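You operate a simulated robot arm through the tools that you are given. There is no shell and no other tool. Be economical: measure what you need, move in short steps, check, and stop when the job is done.

You run a simulated two-armed robot. Do the job below in one go: nothing can be reset, and whatever is moved stays where it is left.

TASK
Wipe up the spill on the top of the front bench with the yellow cloth and put it back.

Only the result counts: the job must be done as asked and must still hold three seconds after the hand-in. Knocking over, shifting, dropping, spilling or breaking anything else fails it. Flat cloth is picked up by pressing the open fingertips on it (5 to 10 N) and closing them slowly along it; thin cloth reads only 2 to 8 mm in the jaws.

THE ROBOT
Two 7-joint arms with two-finger parallel grippers on one trunk, on a base that drives. Base frame: it is fixed to the floor where the robot stands at the start and does not move with it; the origin is under the middle of the robot, x ahead of it, y to its left, z up; the surface under the hand at the start is at about z = 0.76. Lengths are in m, angles in degrees, forces in N, time in s.
The left shoulder is at the start at [0.02, 0.17, 1.053], the right one opposite. With the tool pointing down near the work surface each hand reaches from about 0.22 to 0.68 m from the robot's upright axis, wherever it stands, measured 20 degrees to its own side. Payload 3.8 kg a hand.
The TCP of each hand is the grasp point between the finger pads, 0.03 m short of the fingertips. In the tool frame z runs along the fingers and y along their closing line. The gripper opens to 0.11 m. The fingers are 0.02 m wide and 0.01 m thick; the gripper's body (0.048 by 0.112 m) begins 0.055 m behind the TCP.
Orientation is that of the tool frame in the base frame, as a unit quaternion [w, x, y, z]. With the fingers straight down and closing along the base's y, the tool's x points along the base's -x, its y along +y and its z along -z.

THE INTERFACE
- The arms move only by the tool step_arm. It takes "left_motion", "right_motion" or both (then of equal length, played together; a hand with none holds still); each is a list that holds one entry, the list of rows, each a list of 7 numbers: the shift along the tool's x, y, z in units of 40 mm (1.0 is 40 mm), then the turn, a rotation vector about the tool's x, y, z in units of 6 degrees (1.0 is 6 degrees), then the gripper command, from -1 (fully open) to 1 (shut), values between in proportion. In form: [[[x, y, z, rx, ry, rz, jaw], ...]]. A call has 1 to 8 rows; each row shifts and turns the commanded pose from where the row before left it, along the tool's axes as they then stand. A call with a number of a shift or a turn outside -1 to 1 is refused whole. Rows are played at 5 a second. More than 0.05 m and 8.6 degrees between two rows, or a gripper value outside its range, and nothing of the call is played. Where a pose cannot be reached the arm comes as near as it can. A force on the tool above 40 N (or 10 N above the force at the start of the call, whichever is more), or a blocked arm, ends the call early, and 0.2 s more pass. The fingers move at their own pace (about 0.072 m/s each) and stop on an object; they squeeze with about 37 N. The grip force told is the motor's: it shows also when the fingers shut on nothing. Time passes only in rows, and 0.2 s behind the last, so rows that do not move let the fingers close. It gives the time, the measured TCP pose, the force on the tool (base axes), the opening and the grip force at its end, in the units of the frame above (readings bear some noise), with the torque about the TCP (base axes, N m) and any sound that the robot's microphone picked up, and new pictures: "show" is both (left out), scene, wrist or none (wrist: the cameras of the hands that moved).
- Cameras (640 x 400 px; columns grow to the right, rows downward): "scene" is now at [0.1079, -0.0185, 1.2049]; the picture's right is [-0.20, -0.98, 0.00], its down [-0.57, 0.12, -0.81] and it looks along [0.80, -0.16, -0.58] (base axes); focal length 253 px, centre (320, 200). "left" rides on the left gripper at [0.072, -0.017, -0.103] in its tool frame; the picture's right is [0.23, 0.97, 0.00], its down [-0.76, 0.18, -0.62] and it looks along [-0.61, 0.14, 0.78] (tool axes); focal length 222 px, centre (320, 200). "right" rides on the right gripper at [0.072, 0.017, -0.103] in its tool frame; the picture's right is [-0.23, 0.97, 0.00], its down [-0.76, -0.18, -0.62] and it looks along [-0.61, -0.14, 0.78] (tool axes); focal length 222 px, centre (320, 200). There is no depth. A picture from a camera that has moved, and an enlarged one, comes with that camera's place and axes in the base frame and with its lens.
- move_column(by): slides the trunk up (or, below 0, down) by that many m; the arms and the scene camera ride with it, the base frame stays. It gives what a move gives, with no picture.
- base_move(legs): drives the robot by 1 to 6 legs, each [ahead, turn to the left] in m and degrees, along the robot's own axes; the way and the turn of a leg run together, so that a leg with both is an arc; at most 1.5 m and 180 degrees a leg. The arms and the cameras ride along, it lands a little off, and it stops where it bumps. It gives what a move gives, and a new picture of the scene camera.
- pan_tilt(pan, tilt): turns the head with the scene camera to pan (to the left, within 80 degrees either way) and tilt (down, from -29 to 69), counted from straight ahead of the robot. It gives what a move gives, and a new picture of the scene camera.
- inspect(camera, box): a new picture of the part [left, top, right, bottom] of that camera's present view, enlarged. The clock stands still meanwhile.
- finish_job(): hands the job in; it is judged then, once.

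Go step by step. Nothing tells you exact positions but the pictures and the camera data: compare them with the known pose of the tool, close in by small moves and look again before you grip or let go. The budget is 120 turns and 260 pictures, counting those below and the enlarged ones. Unless the task says otherwise, let go and move clear before handing in, and close with one line.

The tools are called after ">>>" by a JSON object that holds its "fn" and its "kwargs". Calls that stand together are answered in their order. step_arm: Moves the arms, as the interface text tells. Its arguments: {"type":"object","properties":{"left_motion":{"type":"array","items":{"type":"array","items":{"type":"array","items":{"type":"number"}}}},"right_motion":{"type":"array","items":{"type":"array","items":{"type":"array","items":{"type":"number"}}}},"show":{"type":"string","enum":["both","scene","wrist","none"]}},"required":[]} The other tools are called the same way: move_column (by) slides the trunk up or down; base_move (legs) drives the base; pan_tilt (pan, tilt) turns the head that bears the scene camera; inspect (camera, box) takes an enlarged picture of a part of a camera's view; finish_job () hands the job in.

At the start:

```text
time: 0.0
left_eef_pos: [0.4597, 0.0924, 1.0499]
left_orientation: [0.0, 0.0, 1.0, -0.001]
left_wrist_force: [-0.2, -0.1, 0.1]
left_ft_torque: [0.01, -0.01, -0.01]
left_width: 0.1097
left_gripper_force: 0.1
right_eef_pos: [0.4537, -0.3685, 0.9782]
right_orientation: [-0.001, 0.0, 1.0, 0.0]
right_wrist_force: [0.5, 0.2, 0.3]
right_ft_torque: [-0.03, -0.01, 0.01]
right_width: 0.1099
right_gripper_force: 0.0
trunk travel left (down, up): [-0.15, 0.42]
robot x, y, heading: [0.0013, -0.0016, 0.1]
head pan, tilt: [-11.6, 35.4]
```

scene: 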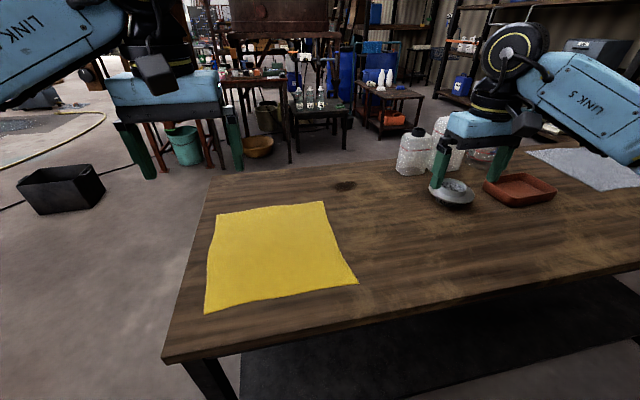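
right: 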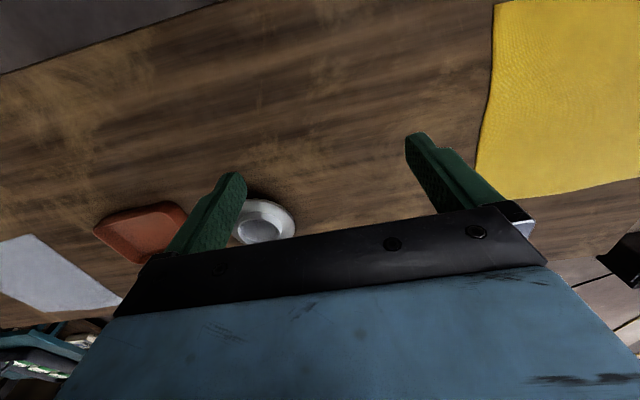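
left: 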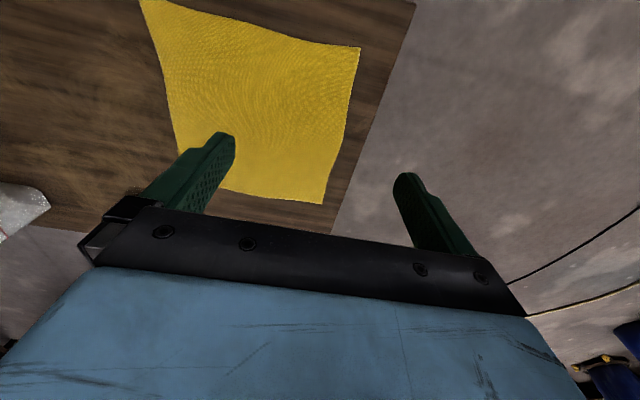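

I see a yellow cloth lying flat on the bench and a dark spot behind it that may be the spill. I'll look closer first.

>>> {"fn": "inspect", "kwargs": {"camera": "scene", "box": [200, 130, 420, 270]}}

>>> {"fn": "inspect", "kwargs": {"camera": "scene", "box": [380, 100, 640, 270]}}

>>> {"fn": "pan_tilt", "kwargs": {"pan": -35, "tilt": 35}}

```text
2.86 times, centred on (310, 200) of scene
camera zoom: at [0.1079, -0.0185, 1.2049], right [-0.2, -0.98, 0.0], down [-0.57, 0.12, -0.81], along [0.8, -0.16, -0.58], focal length 722 px, centre (349, 200)
```

zoom: 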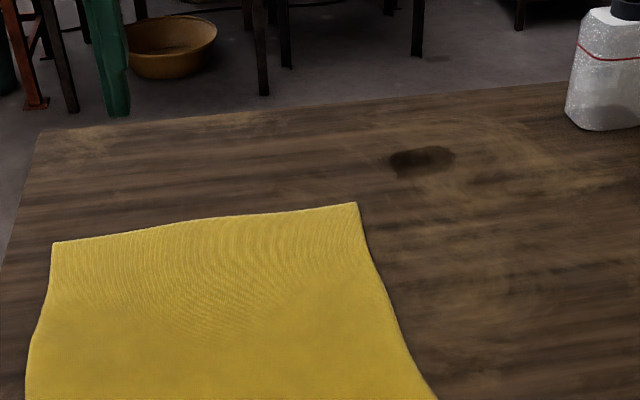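

```text
2.35 times, centred on (510, 185) of scene
camera zoom: at [0.1079, -0.0185, 1.2049], right [-0.2, -0.98, 0.0], down [-0.57, 0.12, -0.81], along [0.8, -0.16, -0.58], focal length 594 px, centre (-127, 235)
```

zoom: 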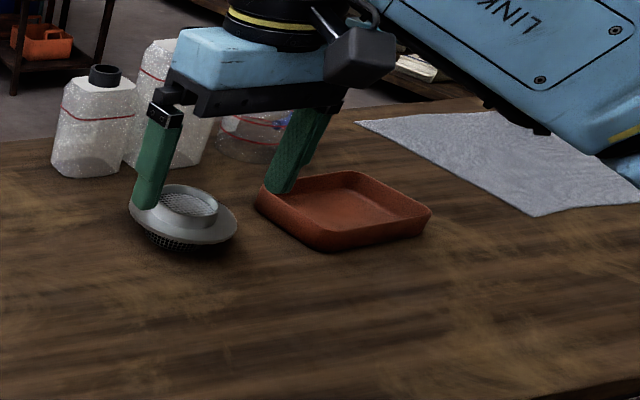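

```text
time: 0.9
left_eef_pos: [0.46, 0.0924, 1.0503]
left_orientation: [0.0, -0.001, 1.0, 0.0]
left_wrist_force: [0.4, 0.2, 0.0]
left_ft_torque: [0.0, 0.02, 0.02]
left_width: 0.1098
left_gripper_force: 0.0
right_eef_pos: [0.4525, -0.3674, 0.9767]
right_orientation: [0.0, 0.0, 1.0, -0.001]
right_wrist_force: [0.0, -0.3, 0.1]
right_ft_torque: [-0.01, 0.0, 0.0]
right_width: 0.1103
right_gripper_force: 0.0
trunk travel left (down, up): [-0.15, 0.42]
robot x, y, heading: [-0.0001, -0.0024, -0.1]
head pan, tilt: [-35.0, 35.0]
camera scene: at [0.0941, -0.0513, 1.2056], right [-0.57, -0.82, 0.0], down [-0.47, 0.33, -0.82], along [0.67, -0.47, -0.57], focal length 253 px, centre (320, 200)
```

scene: 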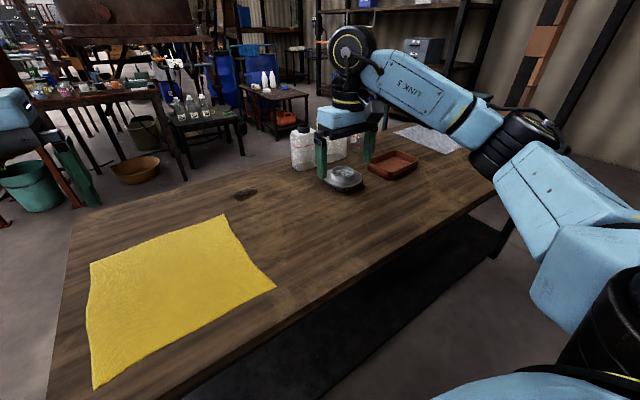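

The dark spot near (0.78, -0.24) looks like the spill. It's beyond my reach from here, so I'll check how much room there is between the base and the bench.

>>> {"fn": "pan_tilt", "kwargs": {"pan": 0, "tilt": 69}}

>>> {"fn": "pan_tilt", "kwargs": {"pan": 40, "tilt": 60}}

>>> {"fn": "pan_tilt", "kwargs": {"pan": 0, "tilt": 20}}

```text
time: 1.9
left_eef_pos: [0.4605, 0.0926, 1.0496]
left_orientation: [0.0, 0.0, 1.0, 0.0]
left_wrist_force: [-0.3, 0.2, -0.1]
left_ft_torque: [0.03, 0.0, -0.02]
left_width: 0.11
left_gripper_force: 0.0
right_eef_pos: [0.453, -0.367, 0.9774]
right_orientation: [0.001, 0.0, 1.0, 0.0]
right_wrist_force: [-0.5, 0.8, -0.5]
right_ft_torque: [0.02, 0.03, -0.01]
right_width: 0.11
right_gripper_force: 0.2
trunk travel left (down, up): [-0.15, 0.42]
robot x, y, heading: [-0.0017, 0.0009, -0.1]
head pan, tilt: [0.0, 68.8]
camera scene: at [0.0779, -0.0009, 1.1619], right [0.0, -1.0, 0.0], down [-0.93, 0.0, -0.36], along [0.36, 0.0, -0.93], focal length 253 px, centre (320, 200)
```

scene: 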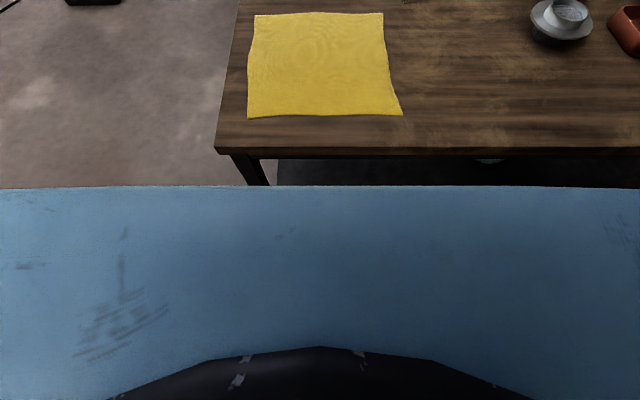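

```text
time: 3.0
left_eef_pos: [0.4599, 0.093, 1.0495]
left_orientation: [0.0, -0.001, 1.0, 0.0]
left_wrist_force: [-1.0, -0.2, 0.4]
left_ft_torque: [-0.03, -0.02, -0.02]
left_width: 0.1099
left_gripper_force: 0.1
right_eef_pos: [0.4535, -0.3682, 0.9789]
right_orientation: [0.0, 0.0, 1.0, 0.0]
right_wrist_force: [-0.2, 0.9, 0.5]
right_ft_torque: [0.03, 0.01, 0.02]
right_width: 0.1098
right_gripper_force: 0.0
trunk travel left (down, up): [-0.15, 0.42]
robot x, y, heading: [0.0033, -0.0005, 0.2]
head pan, tilt: [40.0, 60.0]
camera scene: at [0.073, 0.042, 1.1713], right [0.64, -0.77, 0.0], down [-0.66, -0.56, -0.5], along [0.38, 0.32, -0.87], focal length 253 px, centre (320, 200)
```

scene: 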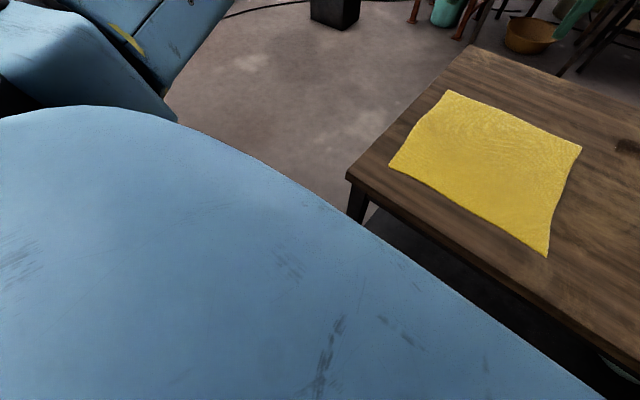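

```text
time: 4.0
left_eef_pos: [0.4601, 0.093, 1.0506]
left_orientation: [0.001, 0.0, 1.0, 0.001]
left_wrist_force: [1.2, -0.8, 0.8]
left_ft_torque: [0.02, -0.01, -0.02]
left_width: 0.1097
left_gripper_force: 0.0
right_eef_pos: [0.4531, -0.3675, 0.9788]
right_orientation: [0.001, 0.001, 1.0, 0.0]
right_wrist_force: [-0.1, 0.6, 0.8]
right_ft_torque: [-0.04, -0.01, -0.01]
right_width: 0.1097
right_gripper_force: 0.1
trunk travel left (down, up): [-0.15, 0.42]
robot x, y, heading: [0.0027, -0.0027, -0.4]
head pan, tilt: [0.0, 20.0]
camera scene: at [0.115, -0.0007, 1.2294], right [0.0, -1.0, 0.0], down [-0.34, 0.0, -0.94], along [0.94, 0.0, -0.34], focal length 253 px, centre (320, 200)
```

scene: 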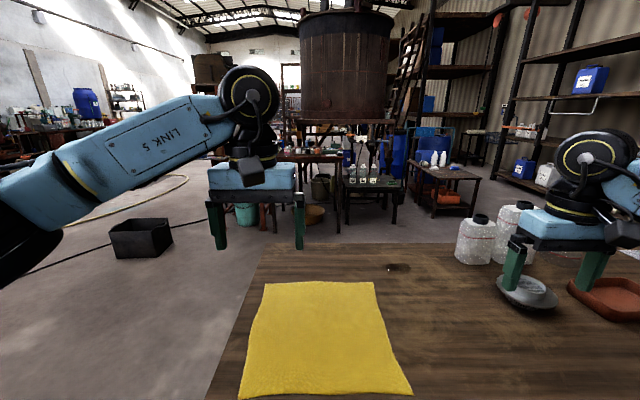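

The bench front edge is at x≈0.33, and the spill lies about 0.44 m in from it. I'll use the left wrist camera from outside the bench's left end to see how far forward the base can drive.

>>> {"fn": "step_arm", "kwargs": {"left_motion": [[[0.5, 1, 0, 0, 0, 0, -1], [0.5, 1, 0, 0, 0, 0, -1], [0.5, 1, 0, 0, 0, 0, -1], [0.5, 1, 0, 0, 0, 0, -1], [0.5, 1, 0, 0, 0, 0, -1], [0.5, 1, 0, 0, 0, 0, -1], [0.5, 1, 0, 0, 0, 0, -1], [0.5, 1, 0, 0, 0, 0, -1]]], "show": "none"}}

>>> {"fn": "step_arm", "kwargs": {"left_motion": [[[0, 0, 0, 0, 0, 1, -1], [0, 0, 0, 0, 0, 1, -1], [0, 0, 0, 0, 0, 1, -1], [0, 0, 0, 0, 0, 1, -1], [0, 0, 0, 0, 0, 1, -1], [0, 0, 0, 0, 0, 1, -1], [0, 0, 0, 0, 0, 1, -1], [0, 0, 0, 0, 0, 1, -1]]], "show": "none"}}

>>> {"fn": "step_arm", "kwargs": {"left_motion": [[[0, 0, 0, 0, 0, 1, -1], [0, 0, 0, 0, 0, 1, -1], [0, 0, 0, 0, 0, 1, -1], [0, 0, 0, 0, 0, 1, -1], [0, 0, 0, 0, 0, 1, -1], [0, 0, 0, 0, 0, 1, -1], [0, 0, 0, 0, 0, 1, -1], [0, 0, 0, 0, 0, 1, -1]]], "show": "wrist"}}

```text
time: 5.8
left_eef_pos: [0.2997, 0.4138, 1.0497]
left_orientation: [0.001, 0.001, 1.0, -0.001]
left_wrist_force: [0.0, 0.3, -0.5]
left_ft_torque: [0.0, -0.04, -0.04]
left_width: 0.1102
left_gripper_force: 0.1
right_eef_pos: [0.4538, -0.3682, 0.9776]
right_orientation: [0.0, -0.001, 1.0, 0.0]
right_wrist_force: [0.3, -0.4, -0.3]
right_ft_torque: [-0.01, -0.01, 0.02]
right_width: 0.1101
right_gripper_force: 0.2
trunk travel left (down, up): [-0.15, 0.42]
robot x, y, heading: [-0.0004, 0.0013, -0.1]
head pan, tilt: [0.0, 20.0]
```

```text
time: 7.6
left_eef_pos: [0.2832, 0.344, 1.041]
left_orientation: [-0.001, 0.408, 0.913, 0.0]
left_wrist_force: [-1.6, 0.5, 0.4]
left_ft_torque: [0.04, -0.01, -0.01]
left_width: 0.11
left_gripper_force: 0.0
left hand out of reach, approached as far as the arm can: row 6, 7, 8
right_eef_pos: [0.4529, -0.3685, 0.9776]
right_orientation: [-0.001, 0.0, 1.0, 0.0]
right_wrist_force: [-0.7, 0.2, 0.4]
right_ft_torque: [0.04, 0.03, -0.01]
right_width: 0.11
right_gripper_force: 0.1
trunk travel left (down, up): [-0.15, 0.42]
robot x, y, heading: [0.0015, -0.0014, -0.0]
head pan, tilt: [0.0, 20.0]
```

```text
time: 9.4
left_eef_pos: [0.207, 0.2106, 1.0268]
left_orientation: [0.0, 0.743, 0.669, 0.001]
left_wrist_force: [0.1, 0.3, -0.3]
left_ft_torque: [-0.04, 0.01, 0.01]
left_width: 0.1101
left_gripper_force: 0.0
left hand out of reach, approached as far as the arm can: row 1, 2, 3, 4, 5, 6, 7, 8
right_eef_pos: [0.4531, -0.368, 0.9785]
right_orientation: [0.0, 0.0, 1.0, 0.001]
right_wrist_force: [-0.2, 0.8, 0.1]
right_ft_torque: [-0.01, 0.03, 0.01]
right_width: 0.1102
right_gripper_force: 0.1
trunk travel left (down, up): [-0.15, 0.42]
robot x, y, heading: [-0.0005, 0.0023, 0.0]
head pan, tilt: [0.0, 20.0]
camera left: at [0.1981, 0.2836, 1.1298], right [0.99, 0.12, 0.0], down [0.1, -0.78, 0.62], along [0.08, -0.62, -0.78], focal length 222 px, centre (320, 200)
```

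left: 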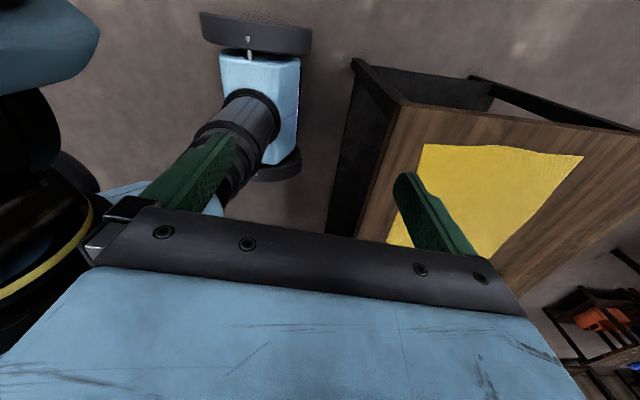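

The base front reaches only to about x=0.17 and the bench edge is at 0.33, so I can drive about 0.13 m ahead. I'll swing the left hand back out of the way and then drive.

>>> {"fn": "step_arm", "kwargs": {"left_motion": [[[0, 0, 0, 0, 0, -1, -1], [0, 0, 0, 0, 0, -1, -1], [0, 0, 0, 0, 0, -1, -1], [0, 0, 0, 0, 0, -1, -1], [0, 0, 0, 0, 0, -1, -1], [0, 0, 0, 0, 0, -1, -1], [0, 0, 0, 0, 0, -1, -1], [0, 0, 0, 0, 0, -1, -1]]], "show": "none"}}

>>> {"fn": "step_arm", "kwargs": {"left_motion": [[[0, 0, 0, 0, 0, -1, -1], [0, 0, 0, 0, 0, -1, -1], [0, 0, 0, 0, 0, -1, -1], [0, 0, 0, 0, 0, -1, -1], [0, 0, 0, 0, 0, -1, -1], [0, 0, 0, 0, 0, -1, -1], [0, 0, 0, 0, 0, -1, -1], [0, 0, 0, 0, 0, -1, -1]]], "show": "none"}}

>>> {"fn": "base_move", "kwargs": {"legs": [[0.12, 0]]}}

>>> {"fn": "pan_tilt", "kwargs": {"pan": -12, "tilt": 45}}

```text
time: 11.2
left_eef_pos: [0.2062, 0.2096, 1.0274]
left_orientation: [0.0, 0.406, 0.914, 0.0]
left_wrist_force: [0.6, 0.2, -0.3]
left_ft_torque: [-0.01, 0.02, 0.02]
left_width: 0.1097
left_gripper_force: 0.1
right_eef_pos: [0.4535, -0.3689, 0.9786]
right_orientation: [0.001, -0.001, 1.0, 0.0]
right_wrist_force: [0.1, 0.9, 0.2]
right_ft_torque: [-0.04, 0.0, -0.02]
right_width: 0.11
right_gripper_force: 0.1
trunk travel left (down, up): [-0.15, 0.42]
robot x, y, heading: [0.0011, -0.0017, 0.1]
head pan, tilt: [0.0, 20.0]
```

```text
time: 13.0
left_eef_pos: [0.2085, 0.2096, 1.0274]
left_orientation: [0.0, 0.0, 1.0, 0.0]
left_wrist_force: [0.6, -0.6, 1.1]
left_ft_torque: [0.02, 0.0, 0.05]
left_width: 0.1102
left_gripper_force: 0.0
right_eef_pos: [0.4529, -0.3677, 0.9772]
right_orientation: [0.0, 0.0, 1.0, 0.0]
right_wrist_force: [-0.1, -0.6, 0.1]
right_ft_torque: [0.03, -0.02, 0.0]
right_width: 0.1101
right_gripper_force: 0.0
trunk travel left (down, up): [-0.15, 0.42]
robot x, y, heading: [0.0005, 0.0016, 0.1]
head pan, tilt: [0.0, 20.0]
```

```text
time: 14.2
left_eef_pos: [0.3243, 0.2111, 1.0265]
left_orientation: [0.0, -0.001, 1.0, 0.0]
left_wrist_force: [0.6, 0.6, -0.3]
left_ft_torque: [-0.01, 0.01, 0.04]
left_width: 0.11
left_gripper_force: 0.2
right_eef_pos: [0.5731, -0.3685, 0.9782]
right_orientation: [-0.001, -0.001, 1.0, 0.0]
right_wrist_force: [-0.1, 0.1, -0.4]
right_ft_torque: [-0.02, 0.02, 0.0]
right_width: 0.1099
right_gripper_force: 0.0
trunk travel left (down, up): [-0.15, 0.42]
robot x, y, heading: [0.1154, 0.0011, 0.0]
head pan, tilt: [0.0, 20.0]
camera scene: at [0.2341, -0.0006, 1.2293], right [0.0, -1.0, 0.0], down [-0.34, 0.0, -0.94], along [0.94, 0.0, -0.34], focal length 253 px, centre (320, 200)
```

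scene: 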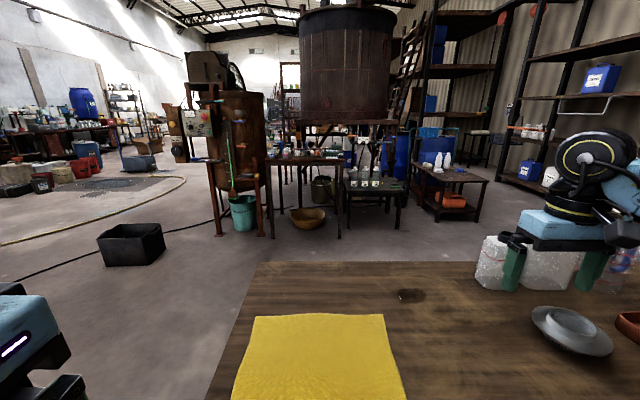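

```text
time: 15.1
left_eef_pos: [0.325, 0.2109, 1.0263]
left_orientation: [0.0, 0.0, 1.0, 0.0]
left_wrist_force: [-0.4, -0.2, -0.1]
left_ft_torque: [0.04, -0.01, -0.01]
left_width: 0.1102
left_gripper_force: 0.2
right_eef_pos: [0.5724, -0.3677, 0.9781]
right_orientation: [0.0, 0.0, 1.0, 0.0]
right_wrist_force: [0.6, 0.3, 0.4]
right_ft_torque: [-0.01, 0.01, -0.03]
right_width: 0.1101
right_gripper_force: 0.1
trunk travel left (down, up): [-0.15, 0.42]
robot x, y, heading: [0.1181, -0.0032, 0.4]
head pan, tilt: [-12.0, 45.0]
camera scene: at [0.2196, -0.0175, 1.1908], right [-0.21, -0.98, 0.0], down [-0.69, 0.15, -0.71], along [0.69, -0.15, -0.71], focal length 253 px, centre (320, 200)
```

scene: 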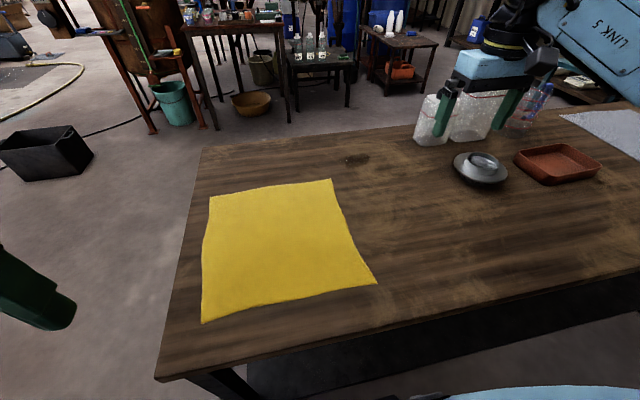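

The base is at x=0.118. I'll zoom in on the spill and the near cloth corner for positions.

>>> {"fn": "inspect", "kwargs": {"camera": "scene", "box": [280, 130, 440, 230]}}

>>> {"fn": "inspect", "kwargs": {"camera": "scene", "box": [400, 80, 640, 230]}}

```text
4.00 times, centred on (360, 180) of scene
camera zoom: at [0.2196, -0.0175, 1.1908], right [-0.21, -0.98, 0.0], down [-0.69, 0.15, -0.71], along [0.69, -0.15, -0.71], focal length 1010 px, centre (160, 280)
```

zoom: 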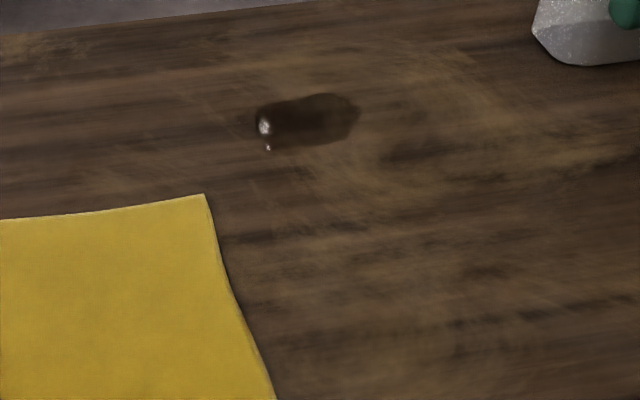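

```text
2.67 times, centred on (520, 155) of scene
camera zoom: at [0.2196, -0.0175, 1.1908], right [-0.21, -0.98, 0.0], down [-0.69, 0.15, -0.71], along [0.69, -0.15, -0.71], focal length 674 px, centre (-213, 320)
```

zoom: 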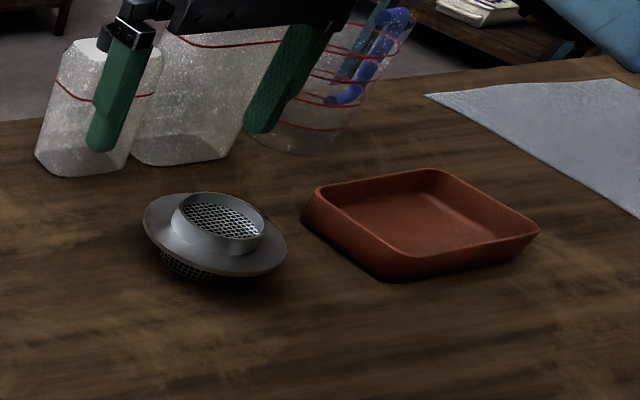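

The spill is wet and centred near (0.775, -0.248), about 8 by 6 cm. The cloth's nearest corner is at (0.71, -0.154). I'll bring the right hand over the cloth just inside that corner.

>>> {"fn": "step_arm", "kwargs": {"right_motion": [[[-0.333, 0.94, 0.3, 0, 0, 0, -0.1], [-0.333, 0.94, 0.3, 0, 0, 0, -0.1], [-0.333, 0.94, 0.3, 0, 0, 0, -0.1], [-0.333, 0.94, 0.3, 0, 0, 0, -0.1], [-0.333, 0.94, 0.5, 0, 0, 0, -0.1], [-0.333, 0.94, 0.5, 0, 0, 0, -0.1], [-0.333, 0.94, 0.8, 0, 0, 0, -0.1]]]}}

```text
refused: row 7 steps farther than a row can; nothing moved
```

>>> {"fn": "step_arm", "kwargs": {"right_motion": [[[-0.333, 0.94, 0.4, 0, 0, 0, -0.1], [-0.333, 0.94, 0.4, 0, 0, 0, -0.1], [-0.333, 0.94, 0.4, 0, 0, 0, -0.1], [-0.333, 0.94, 0.4, 0, 0, 0, -0.1], [-0.333, 0.94, 0.4, 0, 0, 0, -0.1], [-0.333, 0.94, 0.4, 0, 0, 0, -0.1], [-0.333, 0.94, 0.6, 0, 0, 0, -0.1]]]}}

```text
time: 16.7
left_eef_pos: [0.3255, 0.212, 1.0266]
left_orientation: [0.0, -0.002, 1.0, 0.0]
left_wrist_force: [0.6, 0.7, -0.6]
left_ft_torque: [-0.01, -0.03, 0.0]
left_width: 0.1099
left_gripper_force: 0.0
right_eef_pos: [0.6649, -0.1035, 0.858]
right_orientation: [0.001, 0.0, 1.0, 0.0]
right_wrist_force: [-0.6, 0.2, 1.0]
right_ft_torque: [0.04, 0.03, 0.0]
right_width: 0.0607
right_gripper_force: 0.3
trunk travel left (down, up): [-0.15, 0.42]
robot x, y, heading: [0.1211, 0.0001, 0.2]
head pan, tilt: [-12.0, 45.0]
camera scene: at [0.2198, -0.0169, 1.1907], right [-0.21, -0.98, 0.0], down [-0.69, 0.15, -0.71], along [0.69, -0.15, -0.71], focal length 253 px, centre (320, 200)
camera right: at [0.5931, -0.0875, 0.9621], right [0.23, 0.97, 0.0], down [0.76, -0.18, 0.62], along [0.61, -0.14, -0.78], focal length 222 px, centre (320, 200)
```

scene: 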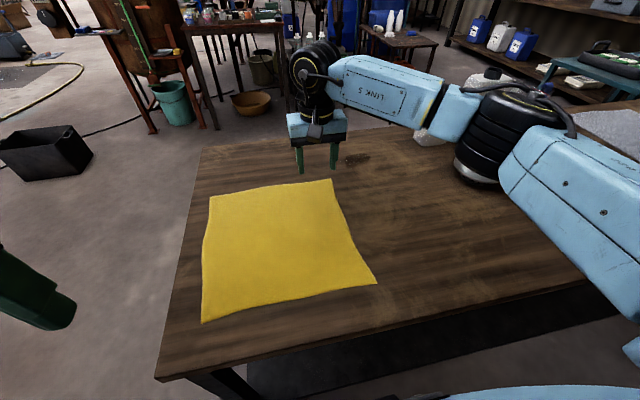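
right: 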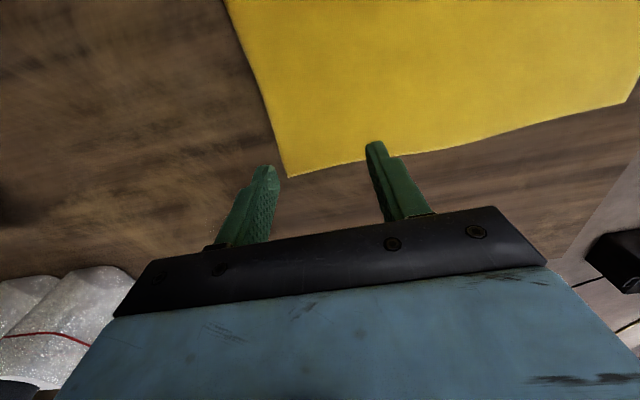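

The corner is confirmed at (0.712, -0.150), and the fingers are 4–5 cm inside it. Next I descend to contact.

>>> {"fn": "step_arm", "kwargs": {"right_motion": [[[0, 0, 0.5, 0, 0, 0, -0.1], [0, 0, 0.5, 0, 0, 0, -0.1], [0, 0, 0.35, 0, 0, 0, -0.1]]], "show": "wrist"}}

```text
time: 17.5
left_eef_pos: [0.3245, 0.2107, 1.0269]
left_orientation: [0.0, -0.002, 1.0, -0.001]
left_wrist_force: [-0.4, 0.6, 0.5]
left_ft_torque: [0.0, -0.02, -0.04]
left_width: 0.1098
left_gripper_force: 0.0
right_eef_pos: [0.665, -0.1064, 0.8041]
right_orientation: [0.0, 0.0, 1.0, 0.0]
right_wrist_force: [-0.3, 0.0, 0.1]
right_ft_torque: [-0.02, 0.03, -0.02]
right_width: 0.0603
right_gripper_force: 0.1
trunk travel left (down, up): [-0.15, 0.42]
robot x, y, heading: [0.1192, -0.0001, 0.2]
head pan, tilt: [-12.0, 45.0]
camera right: at [0.5926, -0.0884, 0.9077], right [0.23, 0.97, 0.0], down [0.76, -0.18, 0.62], along [0.61, -0.14, -0.78], focal length 222 px, centre (320, 200)
```

right: 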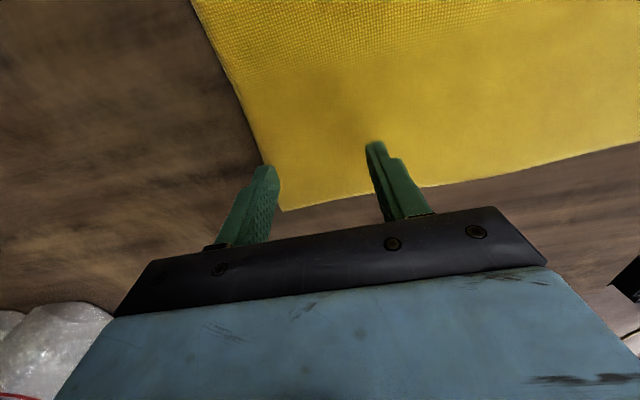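

The outer finger is close to the cloth's edge, so I'll shift inward slightly and press down in small steps.

>>> {"fn": "step_arm", "kwargs": {"right_motion": [[[0.3, 0.4, 0, 0, 0, 0, -0.1], [0, 0, 0.15, 0, 0, 0, -0.1], [0, 0, 0.1, 0, 0, 0, -0.1], [0, 0, 0, 0, 0, 0, -0.1]]], "show": "wrist"}}

```text
time: 18.5
left_eef_pos: [0.3245, 0.2111, 1.0272]
left_orientation: [0.0, -0.001, 1.0, 0.001]
left_wrist_force: [0.7, 0.4, 0.0]
left_ft_torque: [-0.01, -0.03, 0.02]
left_width: 0.1099
left_gripper_force: 0.1
right_eef_pos: [0.6528, -0.088, 0.7944]
right_orientation: [0.0, 0.0, 1.0, 0.0]
right_wrist_force: [-0.1, -0.5, 0.1]
right_ft_torque: [-0.01, 0.01, 0.0]
right_width: 0.0605
right_gripper_force: 0.0
trunk travel left (down, up): [-0.15, 0.42]
robot x, y, heading: [0.1194, 0.0011, -0.1]
head pan, tilt: [-12.0, 45.0]
camera right: at [0.5806, -0.0721, 0.8979], right [0.23, 0.97, 0.0], down [0.76, -0.18, 0.62], along [0.61, -0.14, -0.78], focal length 222 px, centre (320, 200)
```

right: 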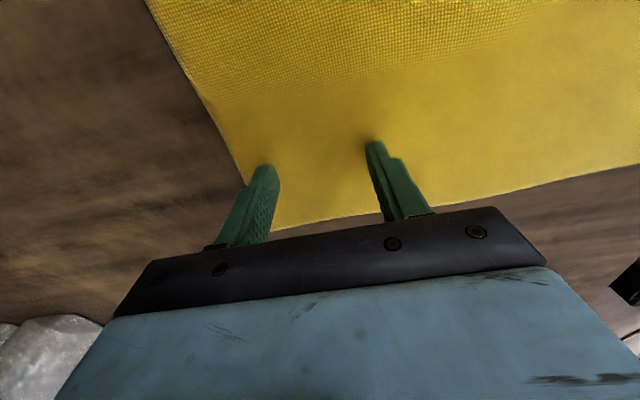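

>>> {"fn": "step_arm", "kwargs": {"right_motion": [[[0, 0, 0.05, 0, 0, 0, -0.1], [0, 0, 0.05, 0, 0, 0, -0.1], [0, 0, 0, 0, 0, 0, -0.1]]], "show": "none"}}

```text
time: 19.3
left_eef_pos: [0.3236, 0.2109, 1.0263]
left_orientation: [-0.001, 0.0, 1.0, 0.0]
left_wrist_force: [-0.1, 0.4, -0.1]
left_ft_torque: [0.03, -0.01, -0.01]
left_width: 0.1099
left_gripper_force: 0.0
right_eef_pos: [0.6531, -0.0882, 0.7913]
right_orientation: [0.001, 0.0, 1.0, 0.001]
right_wrist_force: [-1.5, -0.8, 9.6]
right_ft_torque: [-0.35, 0.05, -0.12]
right_width: 0.0609
right_gripper_force: 0.6
trunk travel left (down, up): [-0.15, 0.42]
robot x, y, heading: [0.1178, -0.0003, 0.1]
head pan, tilt: [-12.0, 45.0]
```

Contact at 9.6 N. Now I close the fingers slowly along the cloth.

>>> {"fn": "step_arm", "kwargs": {"right_motion": [[[0, 0, 0, 0, 0, 0, 0.1], [0, 0, 0, 0, 0, 0, 0.25], [0, 0, 0, 0, 0, 0, 0.4], [0, 0, 0, 0, 0, 0, 0.55], [0, 0, 0, 0, 0, 0, 0.7], [0, 0, 0, 0, 0, 0, 0.85], [0, 0, 0, 0, 0, 0, 1], [0, 0, 0, 0, 0, 0, 1]]]}}

```text
time: 21.1
left_eef_pos: [0.3242, 0.2112, 1.0266]
left_orientation: [0.001, -0.002, 1.0, 0.0]
left_wrist_force: [0.5, 0.5, 0.1]
left_ft_torque: [0.0, 0.04, 0.01]
left_width: 0.1101
left_gripper_force: 0.0
right_eef_pos: [0.652, -0.0884, 0.791]
right_orientation: [0.001, -0.001, 1.0, 0.0]
right_wrist_force: [1.2, -1.0, 21.3]
right_ft_torque: [-0.16, 0.03, 0.01]
right_width: 0.0019
right_gripper_force: 36.9
trunk travel left (down, up): [-0.15, 0.42]
robot x, y, heading: [0.119, -0.0011, 0.1]
head pan, tilt: [-12.0, 45.0]
camera scene: at [0.2183, -0.0173, 1.191], right [-0.21, -0.98, 0.0], down [-0.69, 0.15, -0.71], along [0.69, -0.15, -0.71], focal length 253 px, centre (320, 200)
camera right: at [0.58, -0.0715, 0.8951], right [0.23, 0.97, 0.0], down [0.76, -0.18, 0.62], along [0.61, -0.14, -0.78], focal length 222 px, centre (320, 200)
```

scene: 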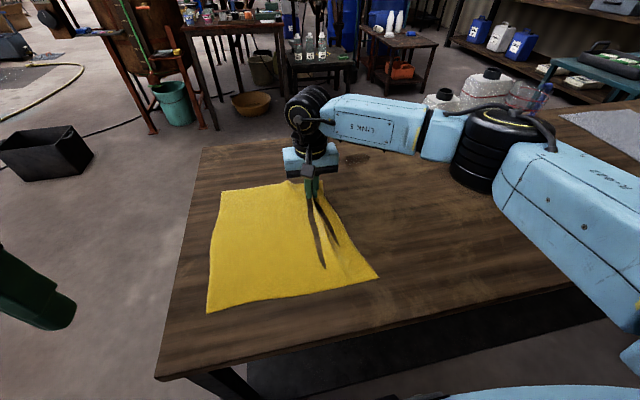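
right: 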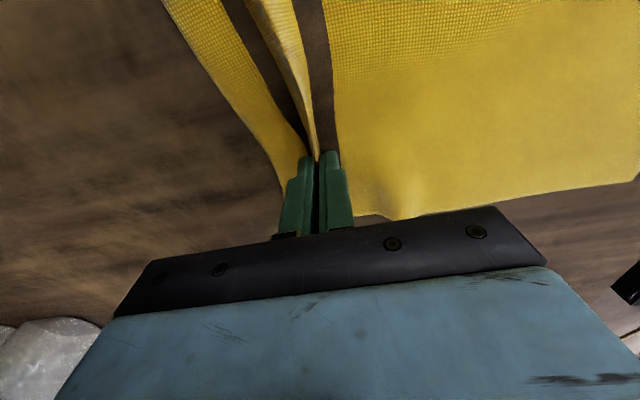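

A fold is between the fingers. I'll lift slightly to check that it holds.

>>> {"fn": "step_arm", "kwargs": {"right_motion": [[[0, 0, -0.4, 0, 0, 0, 1], [0, 0, -0.8, 0, 0, 0, 1], [0, 0, -0.8, 0, 0, 0, 1], [0, 0, 0, 0, 0, 0, 1]]]}}

```text
time: 22.1
left_eef_pos: [0.3257, 0.2113, 1.027]
left_orientation: [0.001, -0.001, 1.0, 0.0]
left_wrist_force: [0.2, -0.1, 0.4]
left_ft_torque: [-0.05, 0.0, -0.04]
left_width: 0.1098
left_gripper_force: 0.1
right_eef_pos: [0.6531, -0.0888, 0.8694]
right_orientation: [-0.001, 0.0, 1.0, 0.001]
right_wrist_force: [-0.5, -0.1, -0.7]
right_ft_torque: [-0.02, 0.01, -0.01]
right_width: 0.002
right_gripper_force: 36.8
trunk travel left (down, up): [-0.15, 0.42]
robot x, y, heading: [0.1186, 0.0005, 0.2]
head pan, tilt: [-12.0, 45.0]
camera scene: at [0.2197, -0.0176, 1.1907], right [-0.21, -0.98, 0.0], down [-0.69, 0.15, -0.71], along [0.69, -0.15, -0.71], focal length 253 px, centre (320, 200)
camera right: at [0.5811, -0.0717, 0.974], right [0.23, 0.97, 0.0], down [0.76, -0.18, 0.62], along [0.61, -0.14, -0.78], focal length 222 px, centre (320, 200)
```

scene: 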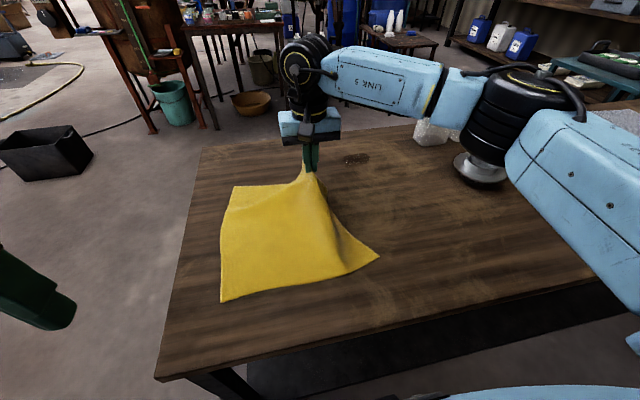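
right: 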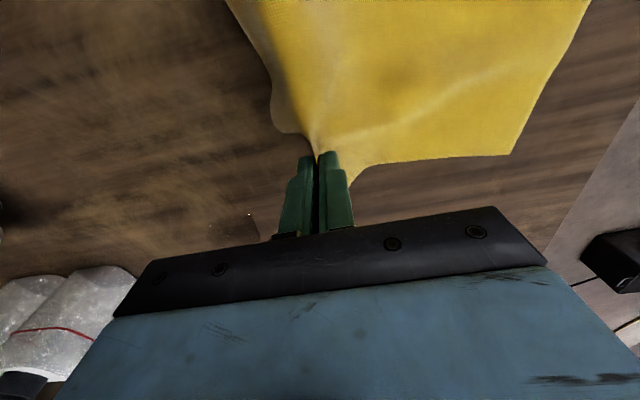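

The cloth is held firmly. I'll carry the corner toward the spill, staying just above the table, and lean the tool outward to gain reach.

>>> {"fn": "step_arm", "kwargs": {"right_motion": [[[-0.44, -0.75, 0.35, 0, 0, 0, 1], [-0.44, -0.75, 0.35, 0, 0, 0, 1], [-0.44, -0.75, 0.35, 0, 0, 0, 1], [-0.44, -0.75, 0.35, 0, 0, 0, 1], [0, 0, 0, 0, -1, 0, 1], [0, 0, 0, 0, -1, 0, 1], [0, 0, 0, 0, -1, 0, 1]]]}}

```text
time: 23.7
left_eef_pos: [0.324, 0.2105, 1.0267]
left_orientation: [0.0, -0.001, 1.0, -0.001]
left_wrist_force: [-0.2, -0.8, -0.1]
left_ft_torque: [0.01, -0.02, -0.01]
left_width: 0.11
left_gripper_force: 0.0
right_eef_pos: [0.7242, -0.2084, 0.815]
right_orientation: [0.157, -0.001, 0.988, 0.0]
right_wrist_force: [-0.1, -0.2, -0.1]
right_ft_torque: [0.04, 0.03, -0.03]
right_width: 0.002
right_gripper_force: 36.7
trunk travel left (down, up): [-0.15, 0.42]
robot x, y, heading: [0.1161, -0.0011, 0.0]
head pan, tilt: [-12.0, 45.0]
camera scene: at [0.2195, -0.0177, 1.1908], right [-0.21, -0.98, 0.0], down [-0.69, 0.15, -0.71], along [0.69, -0.15, -0.71], focal length 253 px, centre (320, 200)
camera right: at [0.6232, -0.1918, 0.8901], right [0.22, 0.97, 0.07], down [0.53, -0.18, 0.83], along [0.82, -0.14, -0.56], focal length 222 px, centre (320, 200)
```

scene: 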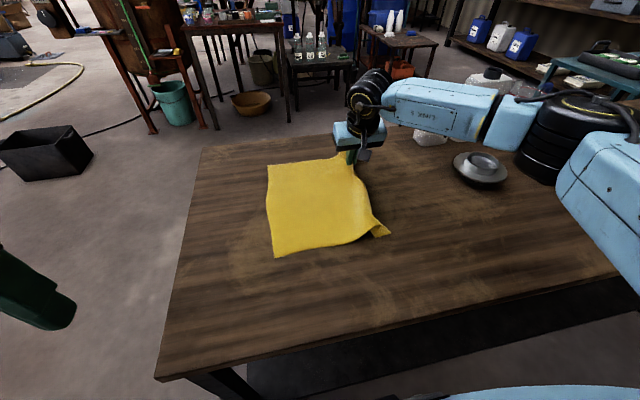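
right: 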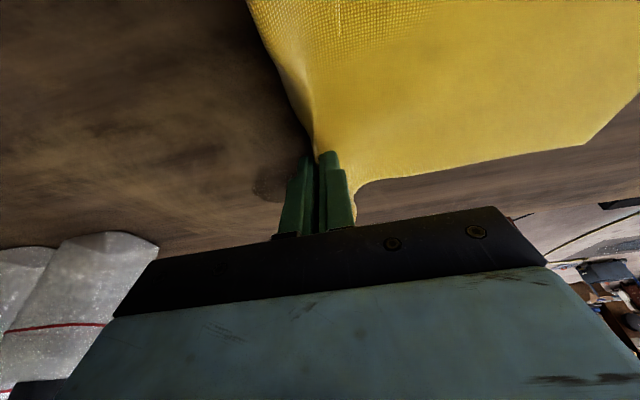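

The hand is at the near edge of the spill. Lowering to contact.

>>> {"fn": "step_arm", "kwargs": {"right_motion": [[[0.1, 0, 0.3, 0, 0, 0, 1], [0.05, 0, 0.17, 0, 0, 0, 1], [0.02, 0, 0.06, 0, 0, 0, 1], [0.0, 0, 0, 0, 0, 0, 1]]], "show": "wrist"}}

```text
time: 24.7
left_eef_pos: [0.3241, 0.2116, 1.0271]
left_orientation: [0.001, -0.001, 1.0, 0.0]
left_wrist_force: [-0.4, 0.0, -0.5]
left_ft_torque: [0.01, -0.04, 0.04]
left_width: 0.1101
left_gripper_force: 0.1
right_eef_pos: [0.7241, -0.208, 0.7948]
right_orientation: [0.159, 0.0, 0.987, -0.001]
right_wrist_force: [-0.2, -2.7, 16.4]
right_ft_torque: [-0.03, 0.12, 0.01]
right_width: 0.0019
right_gripper_force: 37.1
trunk travel left (down, up): [-0.15, 0.42]
robot x, y, heading: [0.1183, 0.0012, 0.1]
head pan, tilt: [-12.0, 45.0]
camera right: at [0.6231, -0.1912, 0.8707], right [0.22, 0.97, 0.07], down [0.53, -0.18, 0.83], along [0.82, -0.14, -0.55], focal length 222 px, centre (320, 200)
```

right: 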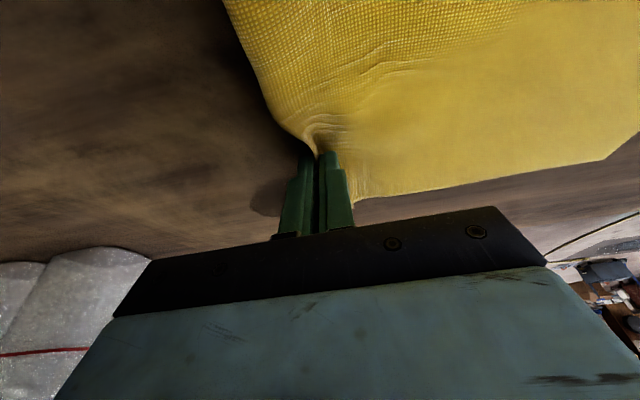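

Contact at 16 N with cloth under the tips. Now I sweep forward and across the spill.

>>> {"fn": "step_arm", "kwargs": {"right_motion": [[[-0.24, 0, 0.077, 0, 0, 0, 1], [-0.24, 0, 0.077, 0, 0, 0, 1], [-0.24, 0, 0.077, 0, 0, 0, 1], [-0.24, -0.3, 0.077, 0, 0, 0, 1], [0, -0.5, 0, 0, 0, 0, 1], [0, -0.5, 0, 0, 0, 0, 1], [0, -0.5, 0, 0, 0, 0, 1], [0, -0.5, 0, 0, 0, 0, 1]]]}}

```text
time: 26.5
left_eef_pos: [0.3234, 0.211, 1.0257]
left_orientation: [0.001, -0.001, 1.0, -0.001]
left_wrist_force: [0.2, 0.0, -0.2]
left_ft_torque: [0.01, 0.0, -0.03]
left_width: 0.11
left_gripper_force: 0.1
right_eef_pos: [0.7624, -0.2985, 0.7943]
right_orientation: [0.157, -0.001, 0.988, 0.001]
right_wrist_force: [0.0, 5.7, 17.4]
right_ft_torque: [0.2, 0.13, -0.05]
right_width: 0.0022
right_gripper_force: 37.1
trunk travel left (down, up): [-0.15, 0.42]
robot x, y, heading: [0.118, 0.0022, 0.3]
head pan, tilt: [-12.0, 45.0]
camera scene: at [0.2181, -0.0164, 1.191], right [-0.21, -0.98, 0.0], down [-0.69, 0.15, -0.71], along [0.69, -0.15, -0.71], focal length 253 px, centre (320, 200)
camera right: at [0.6623, -0.2823, 0.8703], right [0.21, 0.97, 0.07], down [0.53, -0.18, 0.83], along [0.82, -0.14, -0.55], focal length 222 px, centre (320, 200)
```

scene: 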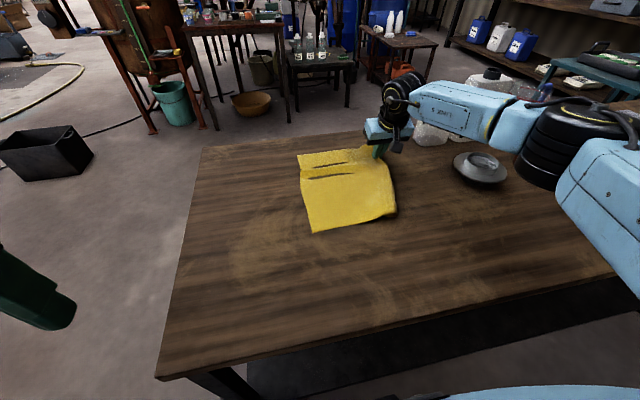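
right: 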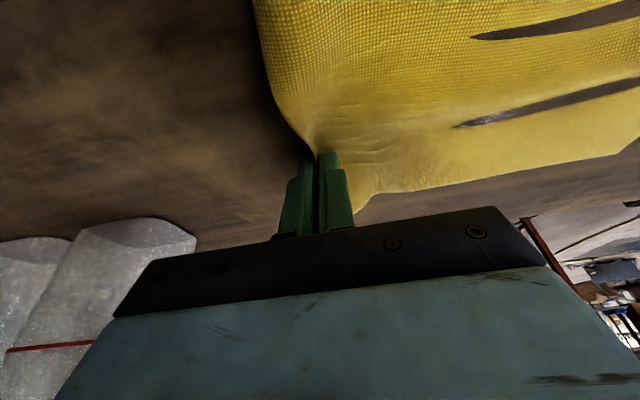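

The first stroke went across. I'll do more strokes, over the far side and back again.

>>> {"fn": "step_arm", "kwargs": {"right_motion": [[[-0.4, 0.1, 0.13, 0, 0, 0, 1], [-0.2, 0.5, 0.065, 0, 0, 0, 1], [0, 0.6, 0, 0, 0, 0, 1], [0, 0.6, 0, 0, 0, 0, 1], [0, 0.6, 0, 0, 0, 0, 1], [0, 0.5, 0, 0, 0, 0, 1], [0.3, 0, -0.1, 0, 0, 0, 1], [0.3, 0, -0.1, 0, 0, 0, 1]]], "show": "none"}}

>>> {"fn": "step_arm", "kwargs": {"right_motion": [[[0.2, 0, -0.065, 0, 0, 0, 1], [0, -0.6, 0, 0, 0, 0, 1], [0, -0.6, 0, 0, 0, 0, 1], [0, -0.6, 0, 0, 0, 0, 1], [0, -0.6, 0, 0, 0, 0, 1], [0, -0.3, 0, 0, 0, 0, 1]]]}}

```text
time: 28.3
left_eef_pos: [0.3229, 0.212, 1.0265]
left_orientation: [0.001, -0.001, 1.0, 0.001]
left_wrist_force: [0.3, -0.4, 0.6]
left_ft_torque: [0.02, 0.0, -0.02]
left_width: 0.1102
left_gripper_force: 0.1
right_eef_pos: [0.7637, -0.181, 0.7946]
right_orientation: [0.158, -0.001, 0.987, 0.001]
right_wrist_force: [6.6, 1.7, 17.0]
right_ft_torque: [0.09, -0.14, -0.06]
right_width: 0.0022
right_gripper_force: 37.3
trunk travel left (down, up): [-0.15, 0.42]
robot x, y, heading: [0.114, 0.0013, 0.1]
head pan, tilt: [-12.0, 45.0]
```

```text
time: 29.7
left_eef_pos: [0.3248, 0.2118, 1.0275]
left_orientation: [0.001, -0.001, 1.0, -0.001]
left_wrist_force: [0.0, 0.2, 0.1]
left_ft_torque: [0.0, 0.03, 0.02]
left_width: 0.1097
left_gripper_force: 0.0
right_eef_pos: [0.7548, -0.2918, 0.7946]
right_orientation: [0.157, 0.0, 0.988, -0.001]
right_wrist_force: [0.1, 6.5, 15.8]
right_ft_torque: [0.21, 0.14, -0.05]
right_width: 0.0022
right_gripper_force: 36.8
trunk travel left (down, up): [-0.15, 0.42]
robot x, y, heading: [0.1203, 0.0015, 0.0]
head pan, tilt: [-12.0, 45.0]
camera scene: at [0.2182, -0.0164, 1.1909], right [-0.21, -0.98, 0.0], down [-0.69, 0.15, -0.71], along [0.69, -0.15, -0.71], focal length 253 px, centre (320, 200)
camera right: at [0.654, -0.275, 0.87], right [0.21, 0.97, 0.07], down [0.53, -0.18, 0.83], along [0.82, -0.14, -0.55], focal length 222 px, centre (320, 200)
```

scene: 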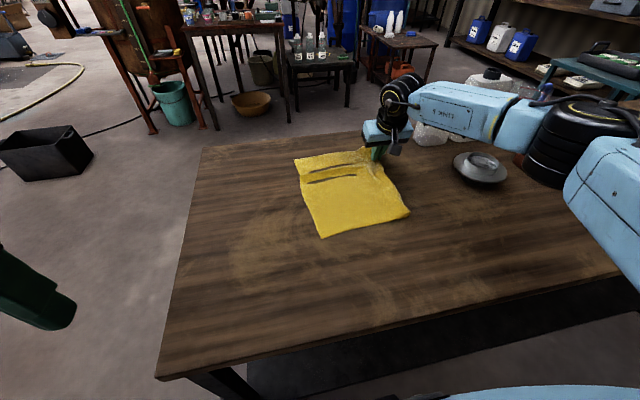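
right: 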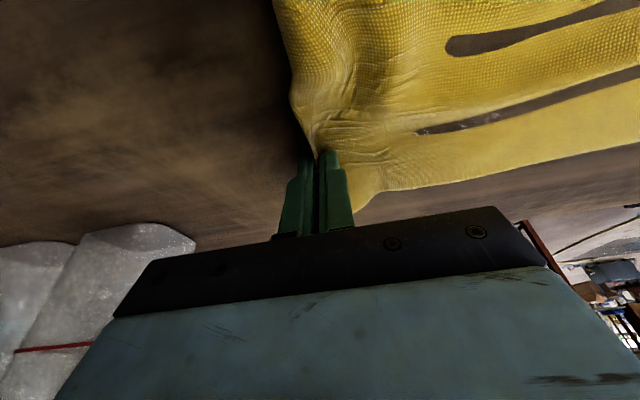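

I'll lift the cloth straight up to see what's left of the spill.

>>> {"fn": "step_arm", "kwargs": {"right_motion": [[[-0.27, 0, -0.83, 0, 0, 0, 1], [-0.27, 0, -0.83, 0, 0, 0, 1], [-0.27, 0, -0.83, 0, 0, 0, 1], [-0.27, 0, -0.83, 0, 0.5, 0, 1], [-0.2, 0.3, -0.83, 0, 0.5, 0, 1], [0, 0.7, -0.5, 0, 0.5, 0, 1], [0, 0.7, -0.5, 0, 0.5, 0, 1], [0, 0.7, -0.5, 0, 0, 0, 1]]]}}

```text
time: 31.5
left_eef_pos: [0.3244, 0.211, 1.0261]
left_orientation: [0.001, -0.002, 1.0, 0.0]
left_wrist_force: [0.3, 0.2, 0.0]
left_ft_torque: [-0.03, 0.02, -0.02]
left_width: 0.11
left_gripper_force: 0.0
right_eef_pos: [0.7462, -0.1945, 1.0265]
right_orientation: [0.052, -0.001, 0.999, 0.0]
right_wrist_force: [0.3, 0.2, 0.0]
right_ft_torque: [-0.02, 0.01, 0.01]
right_width: 0.0019
right_gripper_force: 36.9
trunk travel left (down, up): [-0.15, 0.42]
robot x, y, heading: [0.1162, 0.0021, -0.1]
head pan, tilt: [-12.0, 45.0]
camera scene: at [0.2195, -0.017, 1.1908], right [-0.21, -0.98, 0.0], down [-0.69, 0.15, -0.71], along [0.69, -0.15, -0.71], focal length 253 px, centre (320, 200)
camera right: at [0.6633, -0.1779, 1.1225], right [0.23, 0.97, 0.02], down [0.69, -0.18, 0.7], along [0.68, -0.14, -0.71], focal length 222 px, centre (320, 200)
```

scene: 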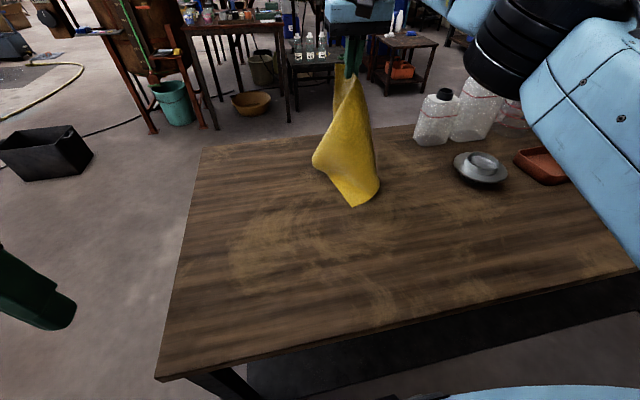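
right: 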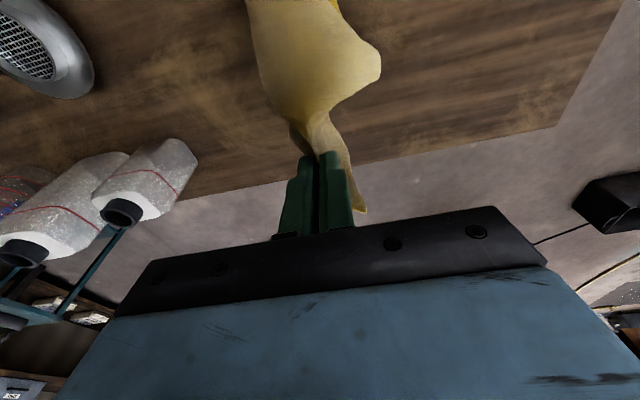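

The cloth hangs from the hand but still blocks the view, so I'll move it left and back toward its home.

>>> {"fn": "step_arm", "kwargs": {"right_motion": [[[0.2, 0.6, -0.5, 0, 0.33, 0, 1], [0.2, 0.6, -0.5, 0, 0.33, 0, 1], [0.4, 0.7, -0.4, 0, 0.33, 0, 1], [0.5, 0.7, -0.4, 0, 0, 0, 1], [0.6, 0.7, -0.4, 0, 0, 0, 1], [0.6, 0.7, -0.2, 0, 0, 0, 1], [0.6, 0.7, -0.2, 0, 0, 0, 1], [0, 0, 0, 0, 0, 0, 1]]]}}

>>> {"fn": "inspect", "kwargs": {"camera": "scene", "box": [280, 120, 440, 220]}}

```text
time: 33.3
left_eef_pos: [0.3246, 0.2114, 1.0266]
left_orientation: [0.0, -0.001, 1.0, 0.001]
left_wrist_force: [0.3, -0.5, 0.9]
left_ft_torque: [-0.02, 0.01, -0.02]
left_width: 0.1101
left_gripper_force: 0.0
right_eef_pos: [0.6152, -0.0077, 1.1275]
right_orientation: [0.0, 0.0, 1.0, 0.0]
right_wrist_force: [0.4, 0.7, -0.9]
right_ft_torque: [-0.02, -0.01, 0.0]
right_width: 0.0021
right_gripper_force: 36.6
trunk travel left (down, up): [-0.15, 0.42]
robot x, y, heading: [0.1173, 0.0012, -0.2]
head pan, tilt: [-12.0, 45.0]
camera scene: at [0.2198, -0.0178, 1.1907], right [-0.21, -0.98, 0.0], down [-0.69, 0.15, -0.71], along [0.69, -0.15, -0.71], focal length 253 px, centre (320, 200)
camera right: at [0.5441, 0.0087, 1.2309], right [0.23, 0.97, 0.0], down [0.76, -0.18, 0.62], along [0.61, -0.14, -0.78], focal length 222 px, centre (320, 200)
```

scene: 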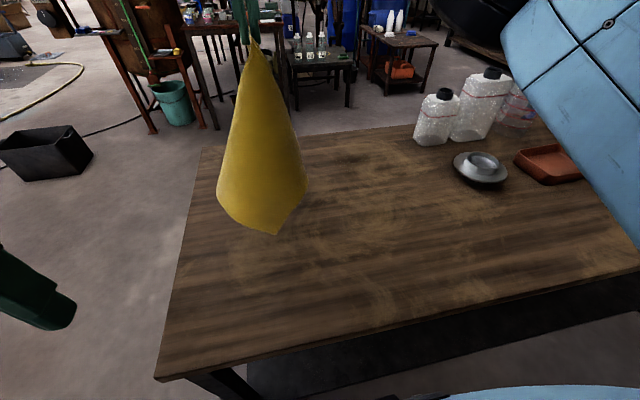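
right: 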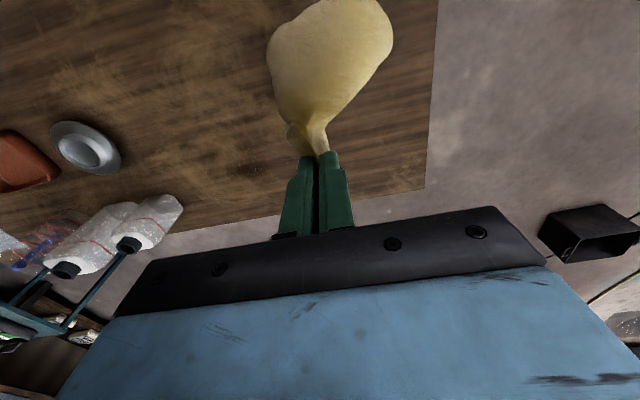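

```text
4.00 times, centred on (360, 170) of scene
camera zoom: at [0.2198, -0.0178, 1.1907], right [-0.21, -0.98, 0.0], down [-0.69, 0.15, -0.71], along [0.69, -0.15, -0.71], focal length 1010 px, centre (160, 320)
```

zoom: 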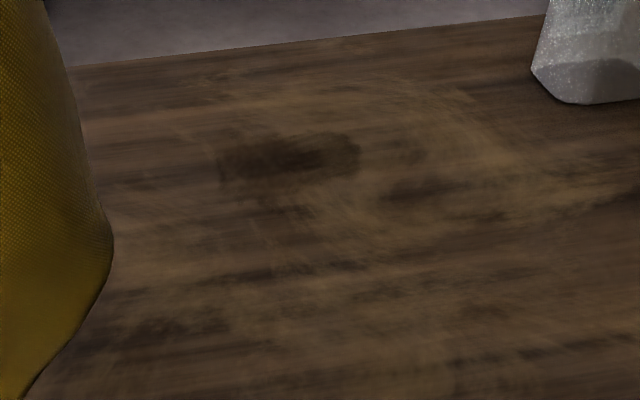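

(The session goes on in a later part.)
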